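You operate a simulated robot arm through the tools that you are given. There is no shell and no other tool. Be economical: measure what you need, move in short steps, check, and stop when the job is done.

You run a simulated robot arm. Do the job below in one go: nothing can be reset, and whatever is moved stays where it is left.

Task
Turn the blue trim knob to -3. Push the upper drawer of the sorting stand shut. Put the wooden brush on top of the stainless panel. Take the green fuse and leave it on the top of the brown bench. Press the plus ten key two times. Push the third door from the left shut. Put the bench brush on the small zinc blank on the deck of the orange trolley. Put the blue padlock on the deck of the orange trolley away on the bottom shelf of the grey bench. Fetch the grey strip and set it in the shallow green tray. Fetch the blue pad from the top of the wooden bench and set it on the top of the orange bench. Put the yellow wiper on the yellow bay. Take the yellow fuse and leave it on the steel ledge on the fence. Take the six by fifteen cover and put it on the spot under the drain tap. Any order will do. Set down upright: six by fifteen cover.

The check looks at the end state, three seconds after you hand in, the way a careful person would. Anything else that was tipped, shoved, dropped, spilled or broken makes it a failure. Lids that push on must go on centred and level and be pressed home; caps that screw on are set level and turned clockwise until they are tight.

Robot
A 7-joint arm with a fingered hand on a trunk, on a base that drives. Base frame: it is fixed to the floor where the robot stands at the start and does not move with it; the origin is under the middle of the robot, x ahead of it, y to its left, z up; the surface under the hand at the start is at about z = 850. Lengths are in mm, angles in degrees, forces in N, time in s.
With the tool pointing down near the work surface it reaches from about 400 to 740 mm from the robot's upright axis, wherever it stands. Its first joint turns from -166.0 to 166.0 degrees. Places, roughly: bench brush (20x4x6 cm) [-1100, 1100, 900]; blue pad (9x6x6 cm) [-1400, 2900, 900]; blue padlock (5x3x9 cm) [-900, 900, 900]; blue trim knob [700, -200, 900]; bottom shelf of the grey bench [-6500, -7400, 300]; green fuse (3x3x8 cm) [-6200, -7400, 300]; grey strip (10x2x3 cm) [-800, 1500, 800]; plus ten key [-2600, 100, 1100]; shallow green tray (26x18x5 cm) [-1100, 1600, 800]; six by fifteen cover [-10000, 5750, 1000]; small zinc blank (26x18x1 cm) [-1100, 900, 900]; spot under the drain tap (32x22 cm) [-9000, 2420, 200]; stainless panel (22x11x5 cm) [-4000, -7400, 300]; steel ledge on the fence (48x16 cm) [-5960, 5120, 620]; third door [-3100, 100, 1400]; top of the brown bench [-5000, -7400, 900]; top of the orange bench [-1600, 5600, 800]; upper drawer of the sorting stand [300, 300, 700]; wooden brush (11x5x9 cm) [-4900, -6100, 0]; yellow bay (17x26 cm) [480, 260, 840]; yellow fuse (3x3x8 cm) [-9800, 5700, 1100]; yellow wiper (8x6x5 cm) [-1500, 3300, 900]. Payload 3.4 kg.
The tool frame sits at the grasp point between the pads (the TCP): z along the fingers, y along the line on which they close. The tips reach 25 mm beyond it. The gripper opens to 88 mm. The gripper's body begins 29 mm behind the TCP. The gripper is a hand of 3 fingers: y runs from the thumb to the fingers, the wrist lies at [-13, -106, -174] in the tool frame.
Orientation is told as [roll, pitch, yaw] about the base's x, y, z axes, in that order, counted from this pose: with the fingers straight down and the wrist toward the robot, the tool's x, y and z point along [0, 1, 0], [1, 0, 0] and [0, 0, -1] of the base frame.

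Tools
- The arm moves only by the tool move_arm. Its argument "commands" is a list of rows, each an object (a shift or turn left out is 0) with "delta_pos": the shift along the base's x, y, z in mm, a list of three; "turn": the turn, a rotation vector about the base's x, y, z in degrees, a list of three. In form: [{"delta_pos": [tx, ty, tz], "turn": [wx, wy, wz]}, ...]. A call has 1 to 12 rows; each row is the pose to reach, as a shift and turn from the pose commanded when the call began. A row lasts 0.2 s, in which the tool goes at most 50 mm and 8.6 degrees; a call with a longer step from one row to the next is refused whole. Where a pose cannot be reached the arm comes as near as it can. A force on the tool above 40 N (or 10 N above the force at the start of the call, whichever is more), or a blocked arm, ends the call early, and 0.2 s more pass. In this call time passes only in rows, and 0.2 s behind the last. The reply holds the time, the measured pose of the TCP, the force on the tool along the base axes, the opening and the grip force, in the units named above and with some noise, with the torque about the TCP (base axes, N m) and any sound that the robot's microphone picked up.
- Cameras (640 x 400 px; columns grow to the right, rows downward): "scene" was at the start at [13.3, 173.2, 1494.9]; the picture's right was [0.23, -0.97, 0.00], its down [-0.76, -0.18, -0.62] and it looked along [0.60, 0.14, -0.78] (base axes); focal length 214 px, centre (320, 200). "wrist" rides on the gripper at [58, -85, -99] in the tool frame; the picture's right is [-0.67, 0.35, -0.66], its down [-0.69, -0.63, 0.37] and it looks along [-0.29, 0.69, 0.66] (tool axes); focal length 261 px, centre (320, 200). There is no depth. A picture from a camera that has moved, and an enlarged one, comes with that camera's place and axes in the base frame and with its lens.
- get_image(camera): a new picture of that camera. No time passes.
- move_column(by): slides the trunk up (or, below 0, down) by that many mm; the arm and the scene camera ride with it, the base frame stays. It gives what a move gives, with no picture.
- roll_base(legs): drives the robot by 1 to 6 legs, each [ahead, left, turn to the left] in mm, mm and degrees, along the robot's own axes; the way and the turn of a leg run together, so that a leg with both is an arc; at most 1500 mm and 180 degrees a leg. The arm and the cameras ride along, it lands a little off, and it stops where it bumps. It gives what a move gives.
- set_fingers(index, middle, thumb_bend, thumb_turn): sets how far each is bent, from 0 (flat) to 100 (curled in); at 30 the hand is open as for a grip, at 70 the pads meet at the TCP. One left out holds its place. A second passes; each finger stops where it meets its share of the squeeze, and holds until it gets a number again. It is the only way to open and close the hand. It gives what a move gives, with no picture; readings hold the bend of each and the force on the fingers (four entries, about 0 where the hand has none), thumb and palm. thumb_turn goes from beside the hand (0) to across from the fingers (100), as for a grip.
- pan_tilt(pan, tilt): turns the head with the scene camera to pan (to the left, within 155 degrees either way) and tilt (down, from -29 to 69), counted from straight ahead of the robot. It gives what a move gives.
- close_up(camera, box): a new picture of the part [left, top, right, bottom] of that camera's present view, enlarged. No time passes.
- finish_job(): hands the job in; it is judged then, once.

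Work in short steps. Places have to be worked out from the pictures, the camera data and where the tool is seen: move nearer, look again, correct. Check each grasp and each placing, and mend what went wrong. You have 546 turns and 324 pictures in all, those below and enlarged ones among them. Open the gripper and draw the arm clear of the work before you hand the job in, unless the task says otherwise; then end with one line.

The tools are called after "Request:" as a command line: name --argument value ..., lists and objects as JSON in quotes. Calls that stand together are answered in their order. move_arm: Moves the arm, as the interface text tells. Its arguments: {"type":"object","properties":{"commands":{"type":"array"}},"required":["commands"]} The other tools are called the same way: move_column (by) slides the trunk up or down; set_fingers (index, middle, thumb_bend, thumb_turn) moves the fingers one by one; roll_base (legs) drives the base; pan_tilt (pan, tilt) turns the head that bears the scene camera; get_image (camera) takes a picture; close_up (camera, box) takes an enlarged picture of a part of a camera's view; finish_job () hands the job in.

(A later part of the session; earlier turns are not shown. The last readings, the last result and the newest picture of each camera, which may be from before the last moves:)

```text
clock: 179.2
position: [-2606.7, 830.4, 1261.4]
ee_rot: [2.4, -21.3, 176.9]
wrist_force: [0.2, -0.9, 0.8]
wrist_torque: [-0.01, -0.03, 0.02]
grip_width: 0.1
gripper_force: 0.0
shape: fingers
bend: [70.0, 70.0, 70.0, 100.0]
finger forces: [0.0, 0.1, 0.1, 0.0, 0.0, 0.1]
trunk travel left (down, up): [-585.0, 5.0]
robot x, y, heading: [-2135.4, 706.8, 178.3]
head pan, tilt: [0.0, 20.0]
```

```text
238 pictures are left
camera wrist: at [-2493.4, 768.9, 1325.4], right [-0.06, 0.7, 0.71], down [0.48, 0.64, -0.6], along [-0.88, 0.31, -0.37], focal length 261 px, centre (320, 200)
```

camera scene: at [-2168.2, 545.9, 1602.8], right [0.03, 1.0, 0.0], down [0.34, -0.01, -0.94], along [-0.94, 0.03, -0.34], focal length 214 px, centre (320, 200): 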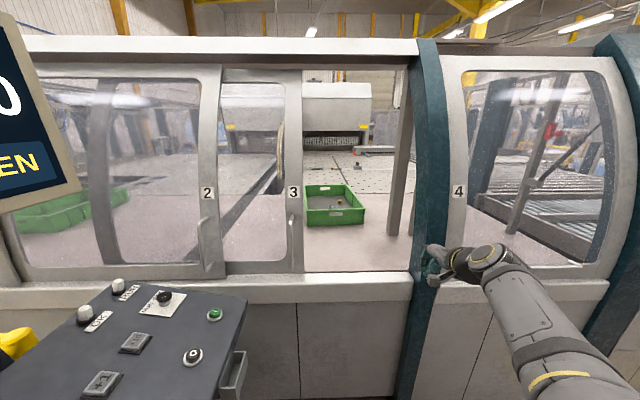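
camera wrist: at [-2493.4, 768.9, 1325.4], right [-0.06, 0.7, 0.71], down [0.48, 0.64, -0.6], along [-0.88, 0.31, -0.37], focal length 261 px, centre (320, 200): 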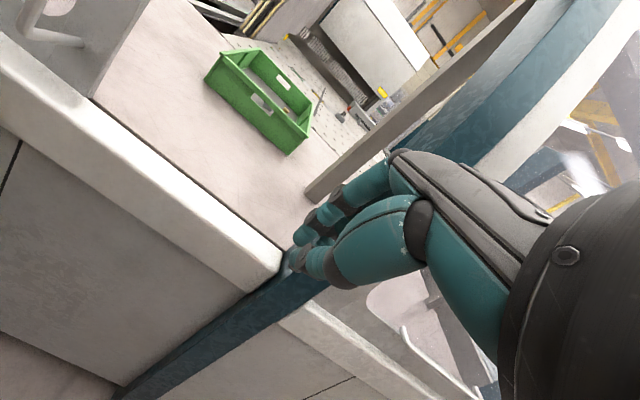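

Request:
close_up --camera "scene" --box '[190, 170, 350, 290]'

Request:
close_up --camera "wrist" --box '[0, 0, 200, 130]'

```text
3.33 times, centred on (270, 230) of scene
camera zoom: at [-2168.2, 545.9, 1602.8], right [0.03, 1.0, 0.0], down [0.34, -0.01, -0.94], along [-0.94, 0.03, -0.34], focal length 715 px, centre (487, 100)
```

zoom: 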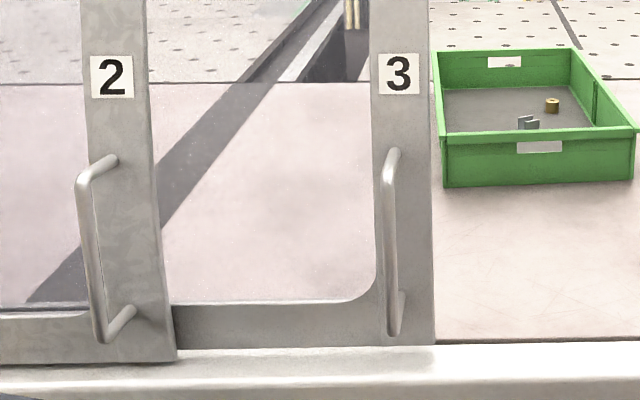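

```text
3.08 times, centred on (100, 65) of wrist
camera zoom: at [-2493.4, 768.9, 1325.4], right [-0.06, 0.7, 0.71], down [0.48, 0.64, -0.6], along [-0.88, 0.31, -0.37], focal length 802 px, centre (997, 615)
```

zoom: 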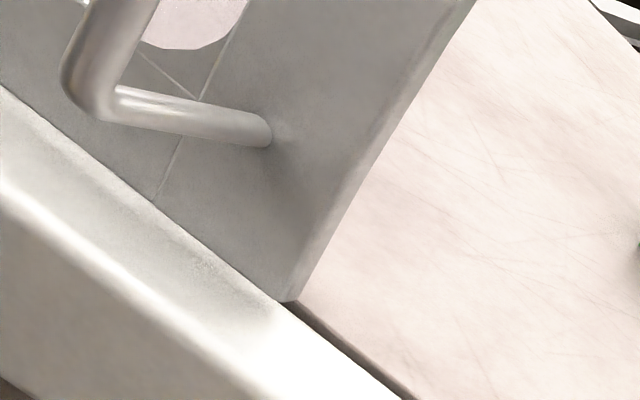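

Handle's lower outer corner is at (−2882, 458, 1053). I drive a bit nearer and bring the hand, pointing at the door, to the left of the handle.

Request:
roll_base --legs '[[130, 0, 1]]'

Request:
move_arm --commands '[{"delta_pos": [0, -40, -9], "turn": [0, 6, 0]}, {"delta_pos": [0, -80, -18], "turn": [0, 12, 0]}, {"delta_pos": [0, -120, -27], "turn": [0, 18, 0]}, {"delta_pos": [0, -160, -36], "turn": [0, 24, 0]}, {"delta_pos": [0, -200, -45], "turn": [0, 30, 0]}, {"delta_pos": [0, -240, -55], "turn": [0, 36, 0]}, {"delta_pos": [0, -280, -65], "turn": [0, 42, 0]}, {"delta_pos": [0, -320, -75], "turn": [0, 48, 0]}, {"delta_pos": [0, -360, -85], "turn": [0, 49, 0]}, {"delta_pos": [0, -400, -95], "turn": [0, 49, 0]}, {"delta_pos": [0, -432, -110], "turn": [0, 49, 0]}]'

Request:
get_image --camera "scene"

Request:
get_image --camera "wrist"

```text
clock: 180.5
position: [-2735.4, 824.8, 1261.2]
ee_rot: [2.4, -21.2, 177.9]
wrist_force: [-0.6, -0.9, 0.0]
wrist_torque: [-0.03, -0.02, -0.01]
grip_width: 0.0
gripper_force: 0.0
shape: fingers
bend: [70.0, 70.0, 70.0, 100.0]
finger forces: [0.0, 0.1, 0.0, 0.1, 0.1, 0.0]
trunk travel left (down, up): [-585.0, 5.0]
robot x, y, heading: [-2257.6, 709.8, 179.5]
head pan, tilt: [0.0, 20.0]
```

```text
clock: 182.9
position: [-2733.7, 392.4, 1149.8]
ee_rot: [7.2, -70.2, 174.0]
wrist_force: [-0.8, -0.8, -0.1]
wrist_torque: [0.02, -0.02, 0.0]
grip_width: 0.2
gripper_force: 0.1
shape: fingers
bend: [70.0, 70.0, 70.0, 100.0]
finger forces: [0.0, 0.1, 0.0, 0.0, 0.1, 0.0]
trunk travel left (down, up): [-585.0, 5.0]
robot x, y, heading: [-2256.9, 705.4, 179.2]
head pan, tilt: [0.0, 20.0]
```

```text
235 pictures are left
camera scene: at [-2292.7, 547.2, 1602.7], right [0.01, 1.0, 0.0], down [0.34, 0.0, -0.94], along [-0.94, 0.01, -0.34], focal length 214 px, centre (320, 200)
```

scene: 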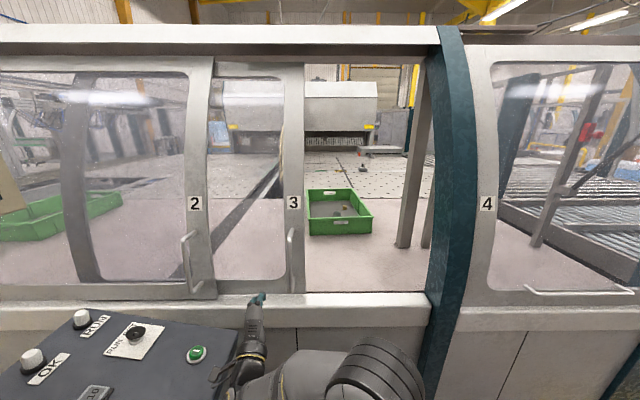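

```text
234 pictures are left
camera wrist: at [-2610.1, 334.0, 1105.9], right [0.49, 0.7, 0.52], down [-0.14, 0.65, -0.74], along [-0.86, 0.29, 0.42], focal length 261 px, centre (320, 200)
```

wrist: 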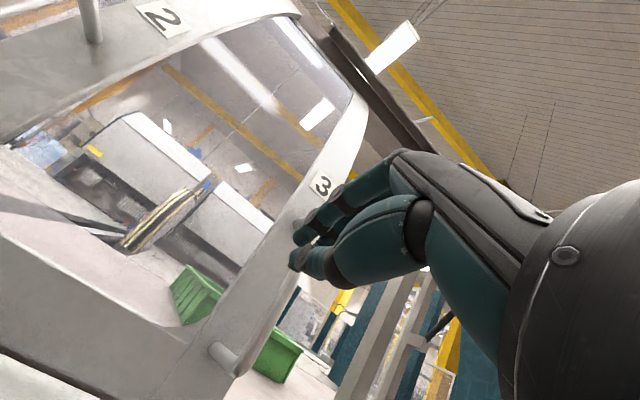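

I shift slightly away from the handle, then advance so that the fingers are beside it.

Request:
move_arm --commands '[{"delta_pos": [-40, -20, 0]}, {"delta_pos": [-80, -22, 0]}, {"delta_pos": [-120, -22, 0]}, {"delta_pos": [-152, -22, 0]}]'

Request:
get_image --camera "wrist"

Request:
close_up --camera "scene" --box '[180, 190, 360, 320]'

```text
clock: 183.9
position: [-2885.8, 373.3, 1150.4]
ee_rot: [7.3, -70.2, 174.0]
wrist_force: [-0.8, -0.3, -0.4]
wrist_torque: [0.04, -0.03, 0.01]
grip_width: 0.0
gripper_force: 0.0
shape: fingers
bend: [70.0, 70.0, 70.0, 100.0]
finger forces: [0.1, 0.0, 0.0, 0.0, 0.0, 0.1]
trunk travel left (down, up): [-585.0, 5.0]
robot x, y, heading: [-2260.2, 708.1, 179.3]
head pan, tilt: [0.0, 20.0]
```

```text
233 pictures are left
camera wrist: at [-2763.9, 314.3, 1106.2], right [0.49, 0.7, 0.52], down [-0.14, 0.65, -0.74], along [-0.86, 0.29, 0.42], focal length 261 px, centre (320, 200)
```

wrist: 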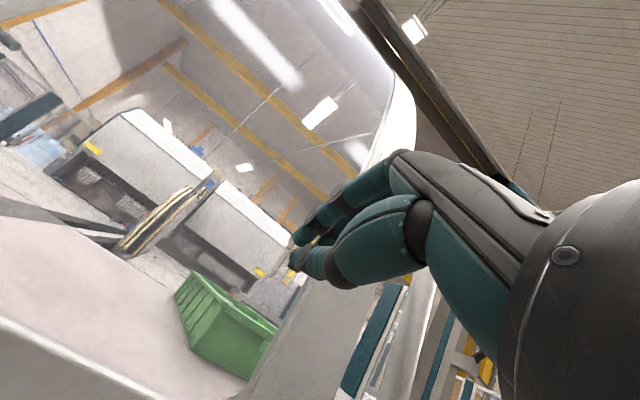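

```text
3.08 times, centred on (270, 255) of scene
camera zoom: at [-2293.0, 547.5, 1602.7], right [0.01, 1.0, 0.0], down [0.34, 0.0, -0.94], along [-0.94, 0.01, -0.34], focal length 660 px, centre (474, 31)
```

zoom: 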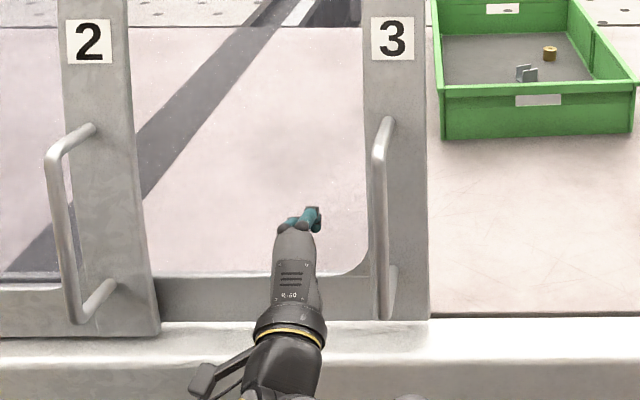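

The hand is left of the handle with ~60 mm gap and at its depth. I go 8 mm deeper and sweep right.

Request:
move_arm --commands '[{"delta_pos": [-8, 20, 0]}, {"delta_pos": [-8, 40, 0]}, {"delta_pos": [-8, 60, 0]}, {"delta_pos": [-8, 75, 0]}, {"delta_pos": [-8, 90, 0]}, {"delta_pos": [-8, 105, 0]}, {"delta_pos": [-8, 120, 0]}]'

Request:
get_image --camera "scene"

```text
clock: 185.5
position: [-2895.4, 493.4, 1153.2]
ee_rot: [7.3, -70.2, 173.8]
wrist_force: [-1.1, 0.5, 0.1]
wrist_torque: [-0.02, -0.02, 0.02]
grip_width: 0.0
gripper_force: 0.2
shape: fingers
bend: [70.0, 70.0, 70.0, 100.0]
finger forces: [0.0, 0.1, 0.1, 0.0, 0.0, 0.1]
trunk travel left (down, up): [-585.0, 5.0]
robot x, y, heading: [-2254.9, 705.9, 179.5]
head pan, tilt: [0.0, 20.0]
```

```text
231 pictures are left
camera scene: at [-2292.5, 548.6, 1602.8], right [0.01, 1.0, 0.0], down [0.34, 0.0, -0.94], along [-0.94, 0.01, -0.34], focal length 214 px, centre (320, 200)
```

scene: 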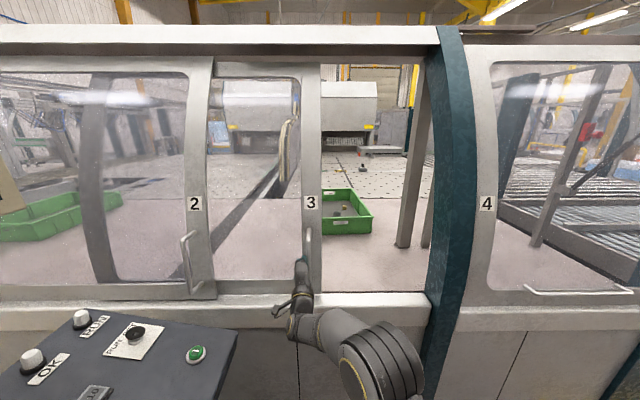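

The door is moving with the handle. I continue.

Request:
move_arm --commands '[{"delta_pos": [0, 20, 0]}, {"delta_pos": [0, 40, 0]}, {"delta_pos": [0, 60, 0]}, {"delta_pos": [0, 80, 0]}, {"delta_pos": [0, 100, 0]}, {"delta_pos": [0, 120, 0]}, {"delta_pos": [0, 140, 0]}, {"delta_pos": [0, 160, 0]}, {"delta_pos": [0, 180, 0]}, {"delta_pos": [0, 200, 0]}, {"delta_pos": [0, 220, 0]}, {"delta_pos": [0, 240, 0]}]'

Request:
get_image --camera "scene"

```text
clock: 188.1
position: [-2895.0, 731.9, 1150.8]
ee_rot: [7.4, -70.1, 173.7]
wrist_force: [1.0, 0.3, -0.3]
wrist_torque: [0.04, -0.03, -0.03]
grip_width: 0.3
gripper_force: 0.1
shape: fingers
bend: [70.0, 70.0, 70.0, 100.0]
finger forces: [0.1, 0.0, 0.0, 0.0, 0.0, 0.0]
trunk travel left (down, up): [-585.0, 5.0]
robot x, y, heading: [-2258.0, 705.7, 179.2]
head pan, tilt: [0.0, 20.0]
```

```text
230 pictures are left
camera scene: at [-2292.6, 548.6, 1602.8], right [0.01, 1.0, 0.0], down [0.34, 0.0, -0.94], along [-0.94, 0.01, -0.34], focal length 214 px, centre (320, 200)
```

scene: 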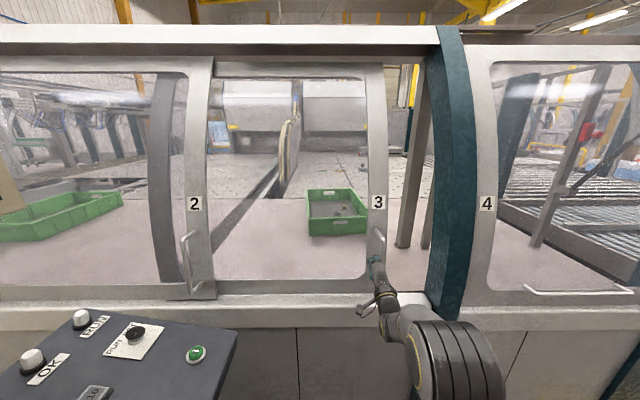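

Almost there; about 150 mm remain. I keep pushing with smaller steps near the end.

Request:
move_arm --commands '[{"delta_pos": [0, 20, 0]}, {"delta_pos": [0, 40, 0]}, {"delta_pos": [0, 60, 0]}, {"delta_pos": [0, 80, 0]}, {"delta_pos": [0, 100, 0]}, {"delta_pos": [0, 115, 0]}, {"delta_pos": [0, 130, 0]}, {"delta_pos": [0, 145, 0]}, {"delta_pos": [0, 160, 0]}, {"delta_pos": [0, 170, 0]}, {"delta_pos": [0, 180, 0]}]'

Request:
get_image --camera "scene"

```text
clock: 190.5
position: [-2894.2, 912.2, 1148.4]
ee_rot: [7.5, -70.2, 173.8]
wrist_force: [-0.7, 0.1, -0.1]
wrist_torque: [0.01, 0.03, 0.01]
grip_width: 0.2
gripper_force: 0.0
shape: fingers
bend: [70.0, 70.0, 70.0, 100.0]
finger forces: [0.1, 0.0, 0.0, 0.0, 0.1, 0.1]
trunk travel left (down, up): [-585.0, 5.0]
robot x, y, heading: [-2259.5, 710.6, 179.4]
head pan, tilt: [0.0, 20.0]
```

```text
229 pictures are left
camera scene: at [-2292.7, 548.4, 1602.8], right [0.01, 1.0, 0.0], down [0.34, 0.0, -0.94], along [-0.94, 0.01, -0.34], focal length 214 px, centre (320, 200)
```

scene: 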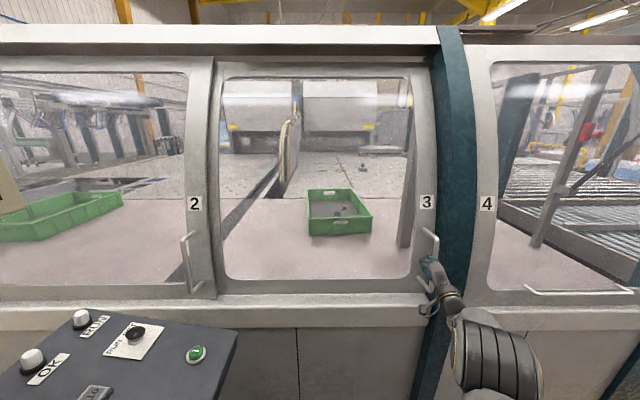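

Nearly closed against the pillar. I push on until the force rises.

Request:
move_arm --commands '[{"delta_pos": [0, 10, 0]}, {"delta_pos": [0, 20, 0]}, {"delta_pos": [0, 30, 0]}, {"delta_pos": [0, 40, 0]}, {"delta_pos": [0, 50, 0]}, {"delta_pos": [0, 60, 0]}]'

Request:
close_up --camera "scene" --box '[180, 40, 500, 320]'

```text
clock: 191.3
position: [-2896.1, 920.5, 1151.5]
ee_rot: [6.6, -70.3, 176.1]
wrist_force: [7.5, -22.3, -2.6]
wrist_torque: [0.68, 0.25, -0.17]
grip_width: 0.1
gripper_force: 11.6
shape: fingers
bend: [70.0, 70.0, 70.0, 100.0]
finger forces: [0.0, 22.8, 0.1, 0.0, 0.0, 0.0]
trunk travel left (down, up): [-585.0, 5.0]
robot x, y, heading: [-2256.9, 709.4, 179.7]
head pan, tilt: [0.0, 20.0]
stopped in row 3: the force on the tool passed its limit at 44 N (the readings are from after the stop); the commanded pose is now the measured one
```

```text
1.43 times, centred on (340, 180) of scene
camera zoom: at [-2289.5, 543.1, 1602.4], right [0.01, 1.0, 0.0], down [0.34, 0.0, -0.94], along [-0.94, 0.01, -0.34], focal length 306 px, centre (291, 229)
```

zoom: 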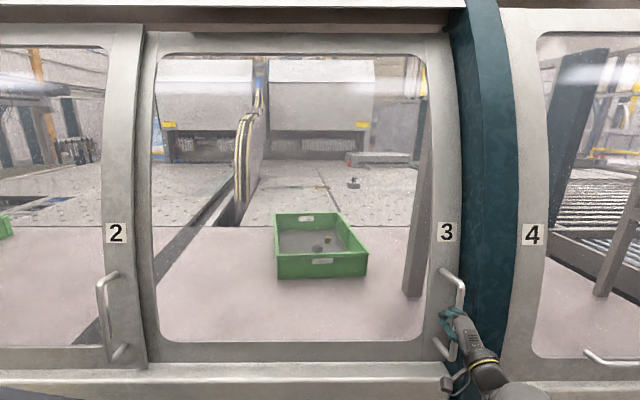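

Door 3 is shut against its stop. I back the hand off and tuck the arm.

Request:
move_arm --commands '[{"delta_pos": [0, -20, 0]}, {"delta_pos": [40, -25, 0]}, {"delta_pos": [85, -25, 0]}, {"delta_pos": [125, -25, 10], "turn": [0, -8, 0]}, {"delta_pos": [155, -45, 30], "turn": [0, -16, 0]}, {"delta_pos": [165, -70, 60], "turn": [0, -24, 0]}, {"delta_pos": [170, -95, 90], "turn": [0, -32, 0]}, {"delta_pos": [170, -120, 110], "turn": [0, -40, 0]}, {"delta_pos": [170, -140, 110], "turn": [0, -48, 0]}, {"delta_pos": [170, -160, 110], "turn": [0, -56, 0]}, {"delta_pos": [170, -180, 110], "turn": [0, -64, 0]}, {"delta_pos": [170, -200, 110], "turn": [0, -70, 0]}]'

Request:
pan_tilt --pan 40 --tilt 5

Request:
get_image --camera "scene"

Request:
pan_tilt --pan -110 --tilt 25

Request:
get_image --camera "scene"

```text
clock: 193.9
position: [-2726.7, 726.5, 1259.4]
ee_rot: [2.4, -0.3, 178.2]
wrist_force: [0.6, 0.2, 0.4]
wrist_torque: [0.0, -0.03, -0.01]
grip_width: 0.1
gripper_force: 0.0
shape: fingers
bend: [70.0, 70.0, 70.0, 100.0]
finger forces: [0.0, 0.1, 0.0, 0.0, 0.0, 0.0]
trunk travel left (down, up): [-585.0, 5.0]
robot x, y, heading: [-2261.9, 709.2, 179.6]
head pan, tilt: [0.0, 20.0]
```

```text
clock: 195.0
position: [-2727.2, 727.5, 1259.4]
ee_rot: [2.5, -0.3, 178.3]
wrist_force: [0.2, 0.0, -0.1]
wrist_torque: [0.02, 0.01, 0.03]
grip_width: 0.0
gripper_force: 0.0
shape: fingers
bend: [70.0, 70.0, 70.0, 100.0]
finger forces: [0.0, 0.0, 0.0, 0.0, 0.0, 0.0]
trunk travel left (down, up): [-585.0, 5.0]
robot x, y, heading: [-2256.9, 703.7, 179.7]
head pan, tilt: [40.0, 5.0]
```

```text
227 pictures are left
camera scene: at [-2269.9, 487.9, 1627.1], right [-0.63, 0.77, 0.0], down [0.07, 0.06, -1.0], along [-0.77, -0.63, -0.09], focal length 214 px, centre (320, 200)
```

scene: 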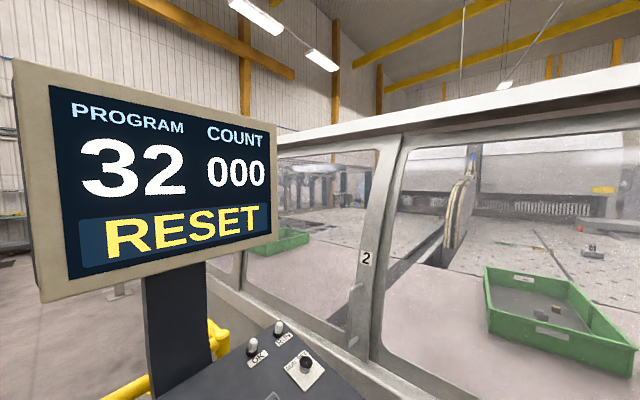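

```text
clock: 197.3
position: [-2727.9, 727.9, 1259.3]
ee_rot: [2.5, -0.3, 178.2]
wrist_force: [0.6, 0.0, 0.7]
wrist_torque: [0.02, -0.04, -0.01]
grip_width: 0.0
gripper_force: 0.0
shape: fingers
bend: [70.0, 70.0, 70.0, 100.0]
finger forces: [0.0, 0.1, 0.0, 0.0, 0.0, 0.0]
trunk travel left (down, up): [-585.0, 5.0]
robot x, y, heading: [-2260.0, 706.9, 179.3]
head pan, tilt: [-110.0, 25.0]
```

```text
226 pictures are left
camera scene: at [-2166.6, 632.5, 1594.7], right [0.94, -0.35, 0.0], down [-0.15, -0.4, -0.91], along [0.32, 0.85, -0.42], focal length 214 px, centre (320, 200)
```

scene: 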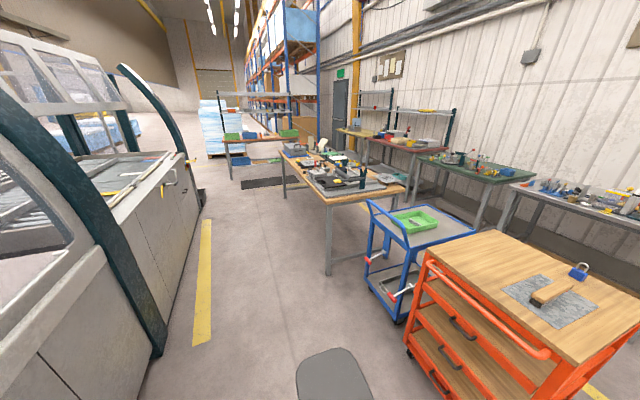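

The guard shows closed (display now "RESET", program 32). I drive up the aisle and turn round to face the wooden bench from the machine side.

Request:
roll_base --legs '[[-120, 0, 0], [0, -1100, 0], [0, 0, 180], [0, 1050, 0]]'

Request:
pan_tilt --pan 15 --tilt 40

Request:
get_image --camera "scene"

```text
clock: 216.5
position: [-1734.6, 2921.1, 1259.6]
ee_rot: [2.6, -0.4, 3.4]
wrist_force: [0.2, 0.2, 0.2]
wrist_torque: [-0.01, 0.02, 0.06]
grip_width: 0.0
gripper_force: 0.1
shape: fingers
bend: [70.0, 70.0, 70.0, 100.0]
finger forces: [0.1, 0.0, 0.1, 0.0, 0.0, 0.0]
trunk travel left (down, up): [-585.0, 5.0]
robot x, y, heading: [-2205.2, 2900.7, 4.5]
head pan, tilt: [-110.0, 25.0]
```

```text
clock: 218.6
position: [-1733.6, 2921.8, 1259.2]
ee_rot: [2.5, -0.2, 3.5]
wrist_force: [0.1, 0.2, 0.9]
wrist_torque: [-0.03, 0.02, 0.01]
grip_width: 0.0
gripper_force: 0.1
shape: fingers
bend: [70.0, 70.0, 70.0, 100.0]
finger forces: [0.1, 0.0, 0.0, 0.1, 0.0, 0.0]
trunk travel left (down, up): [-585.0, 5.0]
robot x, y, heading: [-2205.5, 2901.5, 4.6]
head pan, tilt: [15.0, 40.0]
```

```text
225 pictures are left
camera scene: at [-2196.3, 3079.8, 1571.4], right [0.33, -0.94, 0.0], down [-0.61, -0.21, -0.77], along [0.72, 0.25, -0.64], focal length 214 px, centre (320, 200)
```

scene: 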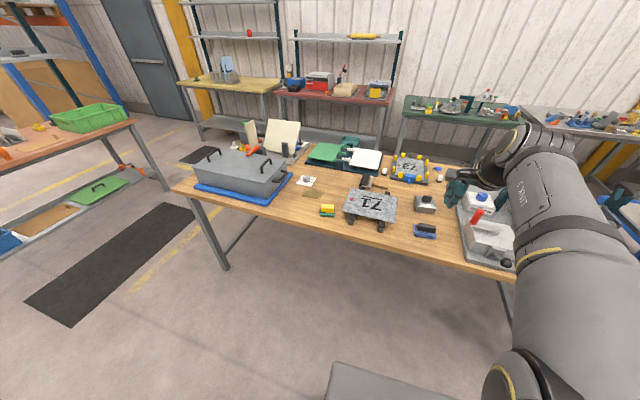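

Request:
close_up --camera "scene" --box '[290, 130, 510, 280]'

```text
2.67 times, centred on (400, 205) of scene
camera zoom: at [-2196.3, 3079.8, 1571.4], right [0.33, -0.94, 0.0], down [-0.61, -0.21, -0.77], along [0.72, 0.25, -0.64], focal length 572 px, centre (107, 187)
```

zoom: 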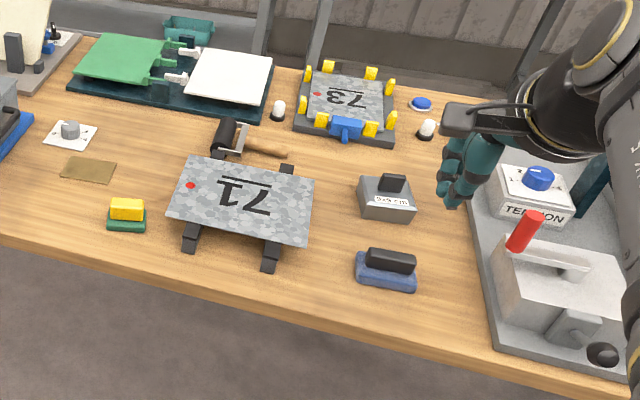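

The blue pad with its black handle is near (−1473, 2862); the wiper (yellow on green) near (−1496, 3286). I drive nearer to the pad.

Request:
set_fingers --index 40 --middle 40 --thumb_bend 40

Request:
roll_base --legs '[[230, -60, -4.5]]'

Request:
get_image --camera "wrist"

Request:
get_image --camera "scene"

```text
clock: 219.6
position: [-1734.6, 2921.3, 1259.1]
ee_rot: [2.5, -0.4, 3.4]
wrist_force: [0.3, 0.6, -0.2]
wrist_torque: [0.01, 0.01, -0.01]
grip_width: 62.6
gripper_force: 0.1
shape: fingers
bend: [40.0, 40.0, 40.0, 99.0]
finger forces: [0.0, 0.0, 0.1, 0.0, 0.1, 0.1]
trunk travel left (down, up): [-585.0, 5.0]
robot x, y, heading: [-2207.6, 2902.2, 4.5]
head pan, tilt: [15.0, 40.0]
```

```text
clock: 221.3
position: [-1510.5, 2833.6, 1258.9]
ee_rot: [2.4, -0.2, -1.1]
wrist_force: [-0.1, 0.2, 0.6]
wrist_torque: [-0.01, 0.01, 0.01]
grip_width: 62.9
gripper_force: 0.1
shape: fingers
bend: [40.0, 40.0, 40.0, 99.0]
finger forces: [0.0, 0.0, 0.1, 0.1, 0.0, 0.1]
trunk travel left (down, up): [-585.0, 5.0]
robot x, y, heading: [-1978.8, 2847.3, -0.1]
head pan, tilt: [15.0, 40.0]
```

```text
223 pictures are left
camera wrist: at [-1595.4, 2887.6, 1360.6], right [0.33, -0.7, 0.63], down [-0.64, -0.66, -0.4], along [0.69, -0.27, -0.67], focal length 261 px, centre (320, 200)
```

wrist: 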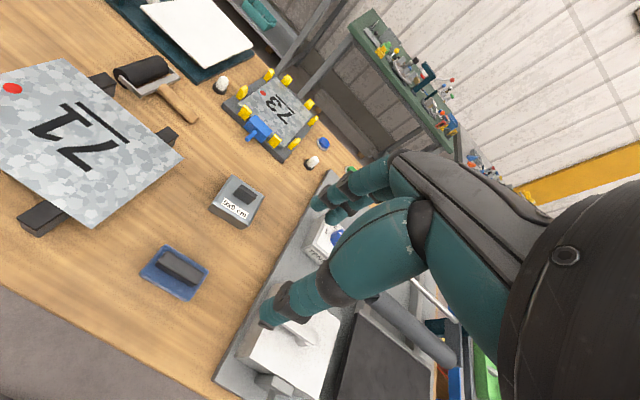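

```text
222 pictures are left
camera scene: at [-1958.3, 3026.7, 1571.4], right [0.26, -0.97, 0.0], down [-0.62, -0.17, -0.77], along [0.74, 0.2, -0.64], focal length 214 px, centre (320, 200)
```

scene: 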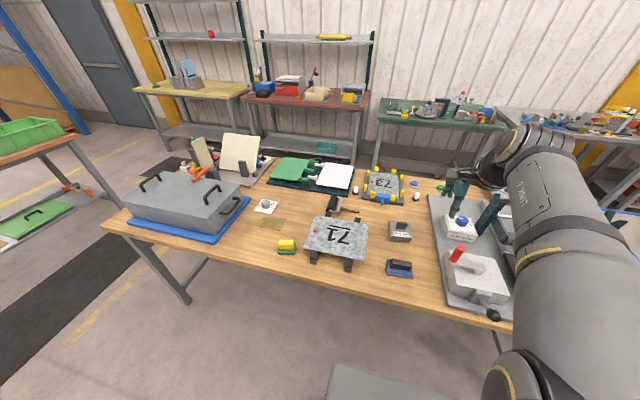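

Pad centre ≈(−1446, 2861), long axis along y, handle top about z≈875. I lower the trunk and approach above it.

Request:
move_column --by -150

Request:
move_arm --commands '[{"delta_pos": [20, 10, -30], "turn": [-2.5, 0, 1]}, {"delta_pos": [45, 20, -65], "turn": [-2.5, 0, 1]}, {"delta_pos": [65, 27, -105], "turn": [-2.5, 0, 1]}, {"delta_pos": [65, 27, -145], "turn": [-2.5, 0, 1]}]'

Request:
get_image --camera "wrist"

Request:
get_image --camera "scene"

```text
clock: 223.0
position: [-1511.6, 2833.5, 1109.0]
ee_rot: [2.5, -0.3, -1.0]
wrist_force: [-1.1, 0.8, -0.6]
wrist_torque: [-0.01, 0.0, -0.01]
grip_width: 63.1
gripper_force: 0.0
shape: fingers
bend: [40.0, 40.0, 40.0, 99.0]
finger forces: [0.0, 0.0, 0.0, 0.1, 0.0, 0.0]
trunk travel left (down, up): [-435.0, 155.0]
robot x, y, heading: [-1981.2, 2849.3, 0.0]
head pan, tilt: [15.0, 40.0]
```

```text
clock: 224.0
position: [-1445.8, 2859.7, 960.8]
ee_rot: [-0.1, -0.3, 0.0]
wrist_force: [1.0, 0.2, -0.5]
wrist_torque: [0.0, 0.01, 0.04]
grip_width: 63.3
gripper_force: 0.1
shape: fingers
bend: [40.0, 40.0, 40.0, 99.0]
finger forces: [0.1, 0.0, 0.1, 0.0, 0.0, 0.0]
trunk travel left (down, up): [-435.0, 155.0]
robot x, y, heading: [-1981.5, 2848.7, 0.3]
head pan, tilt: [15.0, 40.0]
```

```text
221 pictures are left
camera wrist: at [-1533.2, 2918.4, 1060.7], right [0.35, -0.67, 0.66], down [-0.63, -0.69, -0.37], along [0.7, -0.29, -0.66], focal length 261 px, centre (320, 200)
```

wrist: 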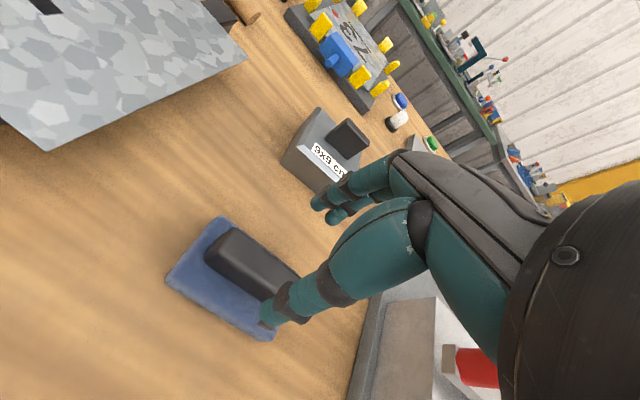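

```text
220 pictures are left
camera scene: at [-1959.1, 3027.2, 1421.3], right [0.26, -0.97, 0.0], down [-0.62, -0.17, -0.77], along [0.74, 0.2, -0.64], focal length 214 px, centre (320, 200)
```

scene: 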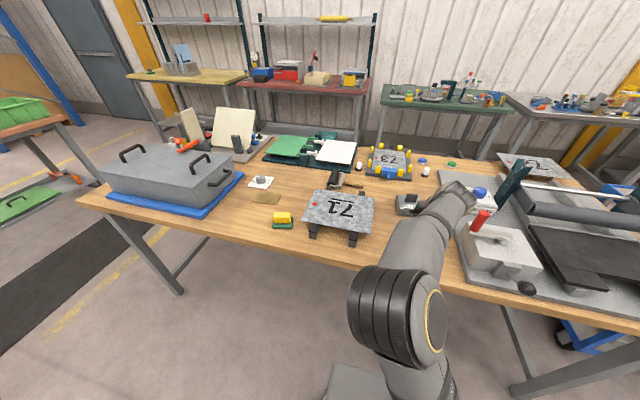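

Aligned over the handle. I narrow the fingers and descend gently.

Request:
set_fingers --index 48 --middle 48 --thumb_bend 48

Request:
move_arm --commands '[{"delta_pos": [1, 2, -30]}, {"delta_pos": [1, 2, -55]}, {"delta_pos": [1, 2, -65]}]'

Request:
close_up --camera "wrist" --box '[140, 140, 400, 340]'

```text
clock: 225.0
position: [-1447.1, 2861.5, 962.9]
ee_rot: [0.1, -0.3, 0.0]
wrist_force: [0.3, 0.2, 0.4]
wrist_torque: [0.03, 0.03, 0.0]
grip_width: 46.6
gripper_force: 0.1
shape: fingers
bend: [48.0, 48.0, 48.0, 100.0]
finger forces: [0.0, 0.0, 0.1, 0.1, 0.0, 0.1]
trunk travel left (down, up): [-435.0, 155.0]
robot x, y, heading: [-1979.4, 2849.1, 0.1]
head pan, tilt: [15.0, 40.0]
```

```text
clock: 225.8
position: [-1446.1, 2861.5, 898.7]
ee_rot: [-0.1, -0.4, -0.1]
wrist_force: [1.9, 0.3, 4.8]
wrist_torque: [-0.01, 0.11, 0.03]
grip_width: 46.3
gripper_force: 1.7
shape: fingers
bend: [48.0, 48.0, 48.0, 100.0]
finger forces: [0.0, 0.4, 0.0, 0.0, 3.6, 0.1]
trunk travel left (down, up): [-435.0, 155.0]
robot x, y, heading: [-1978.4, 2849.4, 0.1]
head pan, tilt: [15.0, 40.0]
```

```text
2.00 times, centred on (270, 240) of wrist
camera zoom: at [-1531.3, 2919.1, 997.0], right [0.34, -0.67, 0.66], down [-0.63, -0.69, -0.37], along [0.7, -0.29, -0.66], focal length 521 px, centre (420, 120)
```

zoom: 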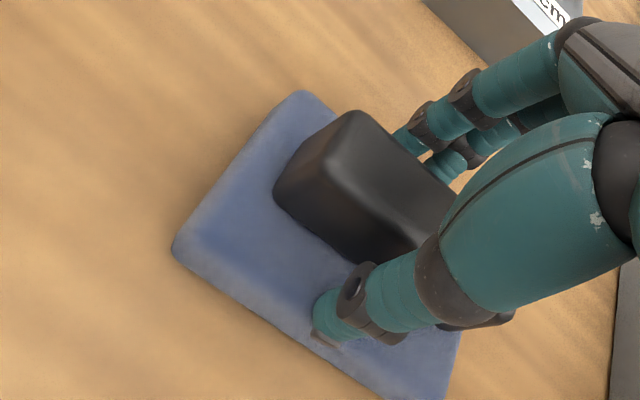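

The tips touch the pad's base. I raise 8 mm and close on the handle.

Request:
move_arm --commands '[{"delta_pos": [2, 0, 8]}]'

Request:
set_fingers --index 68 --middle 68 --thumb_bend 68

Request:
move_arm --commands '[{"delta_pos": [0, 0, 20]}, {"delta_pos": [0, 0, 60]}, {"delta_pos": [0, 0, 100]}]'

Request:
get_image --camera "wrist"

```text
clock: 226.2
position: [-1442.3, 2863.0, 905.1]
ee_rot: [0.1, -0.3, 0.0]
wrist_force: [-0.3, 0.2, 0.8]
wrist_torque: [-0.03, 0.04, 0.01]
grip_width: 46.3
gripper_force: 0.0
shape: fingers
bend: [48.0, 48.0, 48.0, 100.0]
finger forces: [0.0, 0.0, 0.0, 0.1, 0.1, 0.1]
trunk travel left (down, up): [-435.0, 155.0]
robot x, y, heading: [-1981.9, 2849.8, 0.1]
head pan, tilt: [15.0, 40.0]
```

```text
clock: 227.2
position: [-1442.4, 2863.3, 906.6]
ee_rot: [0.0, -0.3, -0.1]
wrist_force: [0.4, -0.3, 0.3]
wrist_torque: [-0.03, 0.01, 0.0]
grip_width: 18.1
gripper_force: 6.3
shape: fingers
bend: [63.0, 64.0, 60.0, 100.0]
finger forces: [3.1, 3.6, 0.0, 0.1, 6.7, 0.0]
trunk travel left (down, up): [-435.0, 155.0]
robot x, y, heading: [-1981.4, 2849.0, 0.0]
head pan, tilt: [15.0, 40.0]
```

```text
clock: 228.0
position: [-1442.0, 2862.5, 1005.6]
ee_rot: [-0.1, -0.3, -0.1]
wrist_force: [-0.3, -0.1, -1.0]
wrist_torque: [0.01, 0.02, -0.01]
grip_width: 17.9
gripper_force: 7.4
shape: fingers
bend: [63.0, 64.0, 60.0, 100.0]
finger forces: [3.2, 3.4, 0.1, 0.0, 6.6, 0.0]
trunk travel left (down, up): [-435.0, 155.0]
robot x, y, heading: [-1980.1, 2849.5, 0.1]
head pan, tilt: [15.0, 40.0]
```

```text
218 pictures are left
camera wrist: at [-1527.2, 2919.4, 1104.9], right [0.34, -0.67, 0.66], down [-0.63, -0.69, -0.37], along [0.7, -0.29, -0.66], focal length 261 px, centre (320, 200)
```

wrist: 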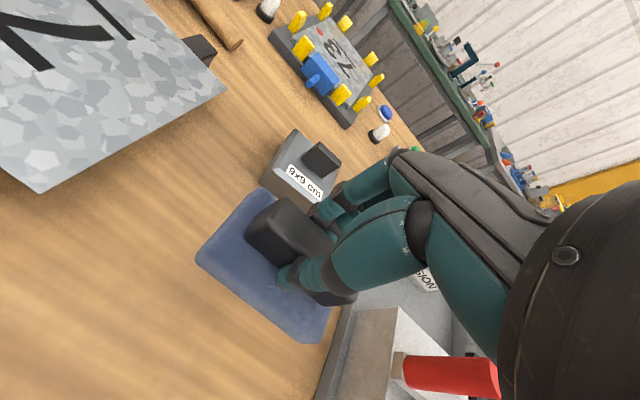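

The pad is held. I squeeze a little more, raise up, back off and drive north to the orange bench.

Request:
set_fingers --index 72 --middle 72 --thumb_bend 70

Request:
move_column --by 150

Request:
roll_base --legs '[[-280, 0, 0], [0, 1400, 0], [0, 0, 90]]'

Request:
pan_tilt --pan -10 --tilt 25

Request:
get_image --camera "scene"

Request:
get_image --camera "wrist"

```text
clock: 229.0
position: [-1440.5, 2862.5, 1006.4]
ee_rot: [0.1, -0.4, 0.0]
wrist_force: [-0.7, -1.0, -0.9]
wrist_torque: [0.0, -0.01, 0.03]
grip_width: 17.2
gripper_force: 10.8
shape: fingers
bend: [63.0, 65.0, 59.0, 100.0]
finger forces: [5.7, 5.1, 0.0, 0.0, 11.0, 0.0]
trunk travel left (down, up): [-435.0, 155.0]
robot x, y, heading: [-1980.8, 2847.3, 0.1]
head pan, tilt: [15.0, 40.0]
```

```text
clock: 230.8
position: [-1441.1, 2861.2, 1156.1]
ee_rot: [0.0, -0.4, 0.0]
wrist_force: [-0.2, -0.3, -0.1]
wrist_torque: [-0.01, 0.0, 0.02]
grip_width: 17.1
gripper_force: 11.3
shape: fingers
bend: [63.0, 65.0, 59.0, 100.0]
finger forces: [5.8, 5.0, 0.0, 0.0, 11.0, 0.0]
trunk travel left (down, up): [-585.0, 5.0]
robot x, y, heading: [-1979.2, 2848.1, 0.2]
head pan, tilt: [15.0, 40.0]
```

```text
clock: 243.3
position: [-2308.0, 4820.2, 1155.1]
ee_rot: [-0.1, -0.3, 91.4]
wrist_force: [0.0, 0.4, -0.6]
wrist_torque: [0.03, -0.04, -0.01]
grip_width: 17.0
gripper_force: 10.0
shape: fingers
bend: [71.0, 65.0, 59.0, 100.0]
finger forces: [5.4, 4.7, 0.1, 0.0, 10.2, 0.0]
trunk travel left (down, up): [-585.0, 5.0]
robot x, y, heading: [-2282.1, 4282.1, 91.6]
head pan, tilt: [15.0, 40.0]
```

```text
clock: 244.2
position: [-2308.5, 4819.1, 1155.4]
ee_rot: [0.0, -0.3, 91.5]
wrist_force: [0.0, -0.1, -0.4]
wrist_torque: [0.0, 0.02, 0.02]
grip_width: 17.1
gripper_force: 10.1
shape: fingers
bend: [71.0, 65.0, 59.0, 100.0]
finger forces: [5.5, 4.8, 0.1, 0.0, 10.2, 0.0]
trunk travel left (down, up): [-585.0, 5.0]
robot x, y, heading: [-2283.5, 4281.3, 91.6]
head pan, tilt: [-10.0, 25.0]
```

```text
217 pictures are left
camera scene: at [-2422.9, 4304.9, 1594.6], right [0.99, -0.15, 0.0], down [-0.06, -0.42, -0.91], along [0.13, 0.9, -0.42], focal length 214 px, centre (320, 200)
```

scene: 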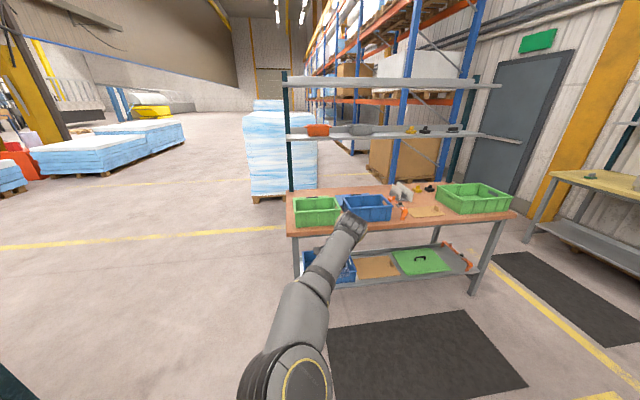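

```text
216 pictures are left
camera wrist: at [-2364.0, 4731.7, 1254.6], right [0.66, 0.36, 0.66], down [0.7, -0.61, -0.37], along [0.27, 0.71, -0.66], focal length 261 px, centre (320, 200)
```

wrist: 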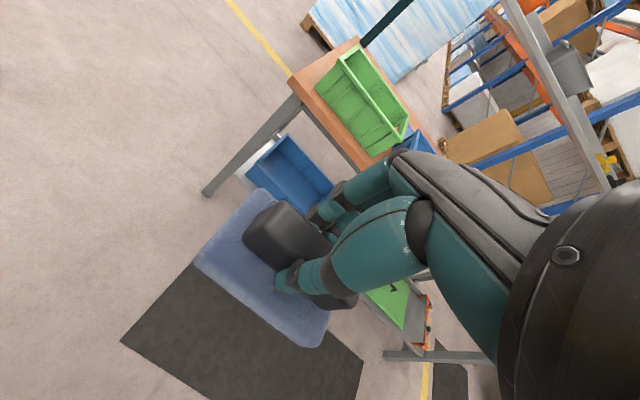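

Request:
close_up --camera "scene" --box '[280, 160, 530, 250]'

```text
2.56 times, centred on (405, 205) of scene
camera zoom: at [-2422.9, 4304.9, 1594.6], right [0.99, -0.15, 0.0], down [-0.06, -0.42, -0.91], along [0.13, 0.9, -0.42], focal length 549 px, centre (102, 187)
```

zoom: 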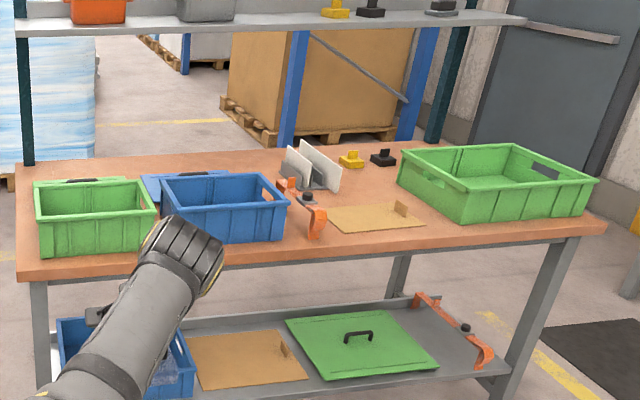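

There is free surface front right of the wooden board, left of the big green box. I drive over to face it.

Request:
roll_base --legs '[[450, 0, -1.6], [0, -980, 0]]'

Request:
pan_tilt --pan 10 --tilt 40

Request:
get_image --camera "scene"

Request:
get_image --camera "wrist"

```text
clock: 251.6
position: [-1313.3, 5265.9, 1155.6]
ee_rot: [0.1, -0.3, 90.6]
wrist_force: [-0.1, -0.1, -0.6]
wrist_torque: [-0.01, 0.03, -0.01]
grip_width: 16.8
gripper_force: 10.6
shape: fingers
bend: [71.0, 65.0, 59.0, 100.0]
finger forces: [5.4, 4.8, 0.1, 0.0, 10.2, 0.0]
trunk travel left (down, up): [-585.0, 5.0]
robot x, y, heading: [-1296.0, 4726.8, 90.6]
head pan, tilt: [-10.0, 25.0]
```

```text
clock: 252.5
position: [-1313.4, 5265.4, 1155.4]
ee_rot: [0.0, -0.2, 90.7]
wrist_force: [0.1, -1.0, -0.8]
wrist_torque: [0.02, 0.01, -0.03]
grip_width: 17.1
gripper_force: 10.1
shape: fingers
bend: [71.0, 65.0, 59.0, 100.0]
finger forces: [5.4, 4.8, 0.0, 0.0, 10.3, 0.1]
trunk travel left (down, up): [-585.0, 5.0]
robot x, y, heading: [-1292.5, 4727.1, 90.8]
head pan, tilt: [10.0, 40.0]
```

```text
214 pictures are left
camera scene: at [-1467.1, 4746.0, 1571.4], right [0.98, 0.18, 0.0], down [0.12, -0.63, -0.77], along [-0.14, 0.75, -0.64], focal length 214 px, centre (320, 200)
```

scene: 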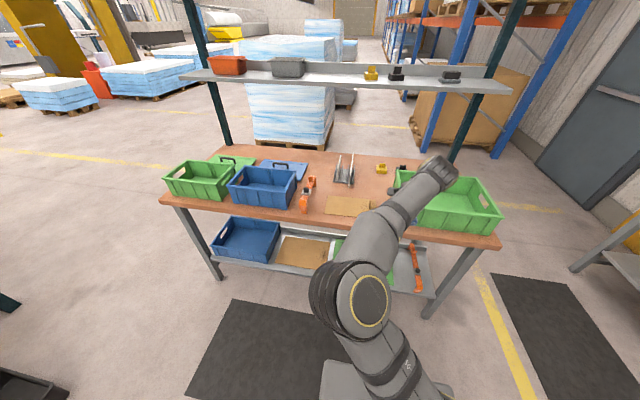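

```text
213 pictures are left
camera wrist: at [-1370.8, 5179.2, 1254.6], right [0.67, 0.35, 0.66], down [0.69, -0.62, -0.37], along [0.28, 0.7, -0.66], focal length 261 px, centre (320, 200)
```

wrist: 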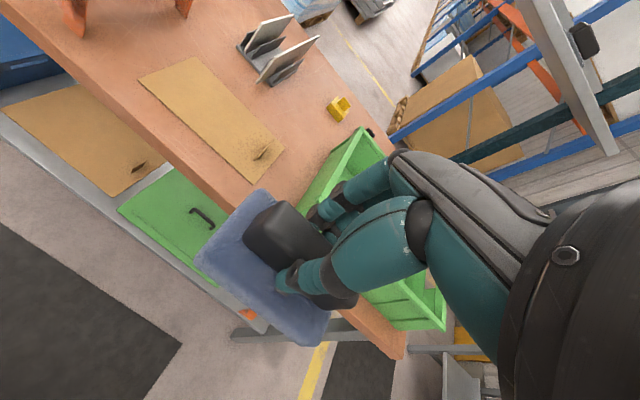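

There is an open area behind the board, around (−1345, 5780). I drive ahead so it is in reach.

Request:
roll_base --legs '[[380, 0, 0]]'

Request:
get_image --camera "wrist"

Request:
get_image --camera "scene"

```text
clock: 254.8
position: [-1316.3, 5643.9, 1154.3]
ee_rot: [-0.1, -0.3, 90.5]
wrist_force: [0.1, -0.2, 0.0]
wrist_torque: [-0.03, -0.03, 0.02]
grip_width: 16.9
gripper_force: 10.2
shape: fingers
bend: [71.0, 65.0, 59.0, 100.0]
finger forces: [5.4, 4.8, 0.0, 0.0, 10.2, 0.0]
trunk travel left (down, up): [-585.0, 5.0]
robot x, y, heading: [-1296.4, 5101.5, 90.5]
head pan, tilt: [10.0, 40.0]
```

```text
212 pictures are left
camera wrist: at [-1373.8, 5555.3, 1254.3], right [0.67, 0.35, 0.66], down [0.69, -0.62, -0.37], along [0.28, 0.7, -0.66], focal length 261 px, centre (320, 200)
```

wrist: 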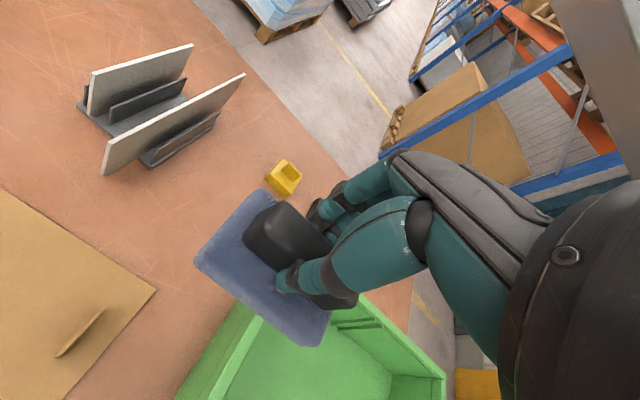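

```text
211 pictures are left
camera scene: at [-1471.2, 5122.5, 1571.3], right [0.98, 0.18, 0.0], down [0.12, -0.63, -0.77], along [-0.14, 0.75, -0.64], focal length 214 px, centre (320, 200)
```

scene: 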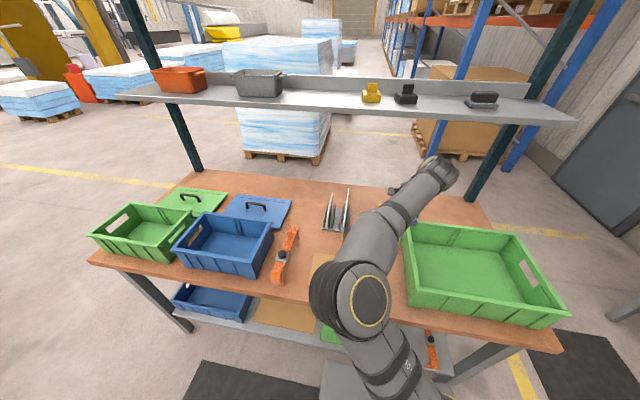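

Free area spans about x −1460…−1260, y 5660…5920. I move the pad over (−1362, 5775) and lower partway.

Request:
move_arm --commands '[{"delta_pos": [-16, 42, 0]}, {"delta_pos": [-32, 84, 0]}, {"delta_pos": [-46, 128, 0]}, {"delta_pos": [-46, 130, -45]}, {"delta_pos": [-46, 130, -90]}, {"delta_pos": [-46, 130, -135]}, {"delta_pos": [-46, 130, -175]}, {"delta_pos": [-46, 130, -205]}]'

Request:
get_image --camera "wrist"

Request:
get_image --camera "scene"

```text
clock: 256.6
position: [-1359.8, 5773.9, 949.9]
ee_rot: [0.0, -0.3, 90.5]
wrist_force: [0.1, 0.2, -0.9]
wrist_torque: [0.0, -0.03, -0.04]
grip_width: 16.5
gripper_force: 10.0
shape: fingers
bend: [71.0, 65.0, 59.0, 100.0]
finger forces: [5.3, 4.7, 0.1, 0.1, 10.1, 0.0]
trunk travel left (down, up): [-585.0, 5.0]
robot x, y, heading: [-1299.0, 5102.4, 90.5]
head pan, tilt: [10.0, 40.0]
```

```text
210 pictures are left
camera wrist: at [-1417.2, 5687.8, 1049.6], right [0.67, 0.35, 0.66], down [0.69, -0.62, -0.37], along [0.28, 0.7, -0.66], focal length 261 px, centre (320, 200)
```

wrist: 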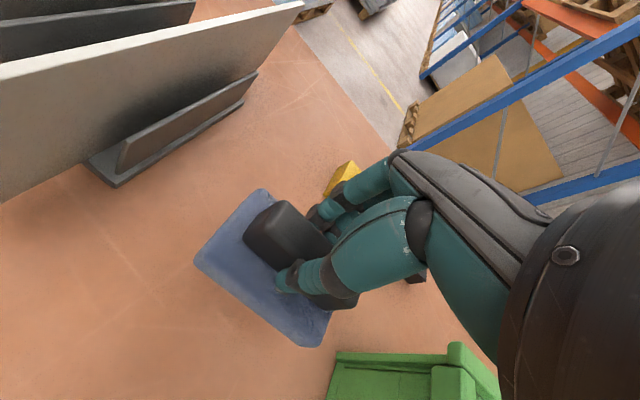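

```text
209 pictures are left
camera scene: at [-1471.1, 5122.0, 1571.4], right [0.98, 0.18, 0.0], down [0.12, -0.63, -0.77], along [-0.14, 0.75, -0.64], focal length 214 px, centre (320, 200)
```

scene: 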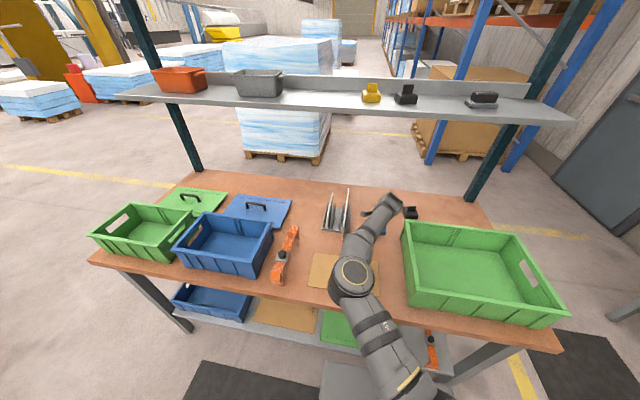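

The spot below is clear. I continue down in steps, watching for contact.

Request:
move_arm --commands '[{"delta_pos": [0, -10, -25]}, {"delta_pos": [0, -10, -45]}, {"delta_pos": [0, -10, -55]}, {"delta_pos": [0, -10, -62]}]'

Request:
get_image --camera "wrist"

```text
clock: 257.6
position: [-1360.8, 5765.6, 899.9]
ee_rot: [-0.1, -1.5, 90.2]
wrist_force: [0.7, 0.7, 16.7]
wrist_torque: [-0.25, -0.02, -0.01]
grip_width: 17.3
gripper_force: 15.1
shape: fingers
bend: [71.0, 66.0, 60.0, 100.0]
finger forces: [5.8, 6.0, 0.1, 0.0, 18.6, 0.0]
trunk travel left (down, up): [-585.0, 5.0]
robot x, y, heading: [-1296.7, 5103.1, 90.6]
head pan, tilt: [10.0, 40.0]
stopped in row 4: the force on the tool passed its limit at 46 N (the readings are from after the stop); the commanded pose is now the measured one
```

```text
208 pictures are left
camera wrist: at [-1419.5, 5677.5, 997.3], right [0.67, 0.34, 0.67], down [0.69, -0.62, -0.38], along [0.28, 0.71, -0.64], focal length 261 px, centre (320, 200)
```

wrist: 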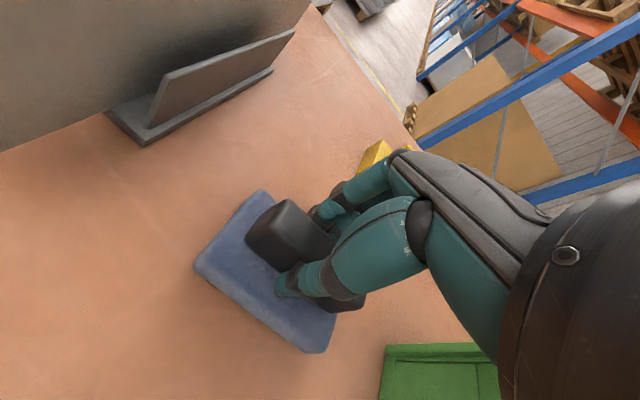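

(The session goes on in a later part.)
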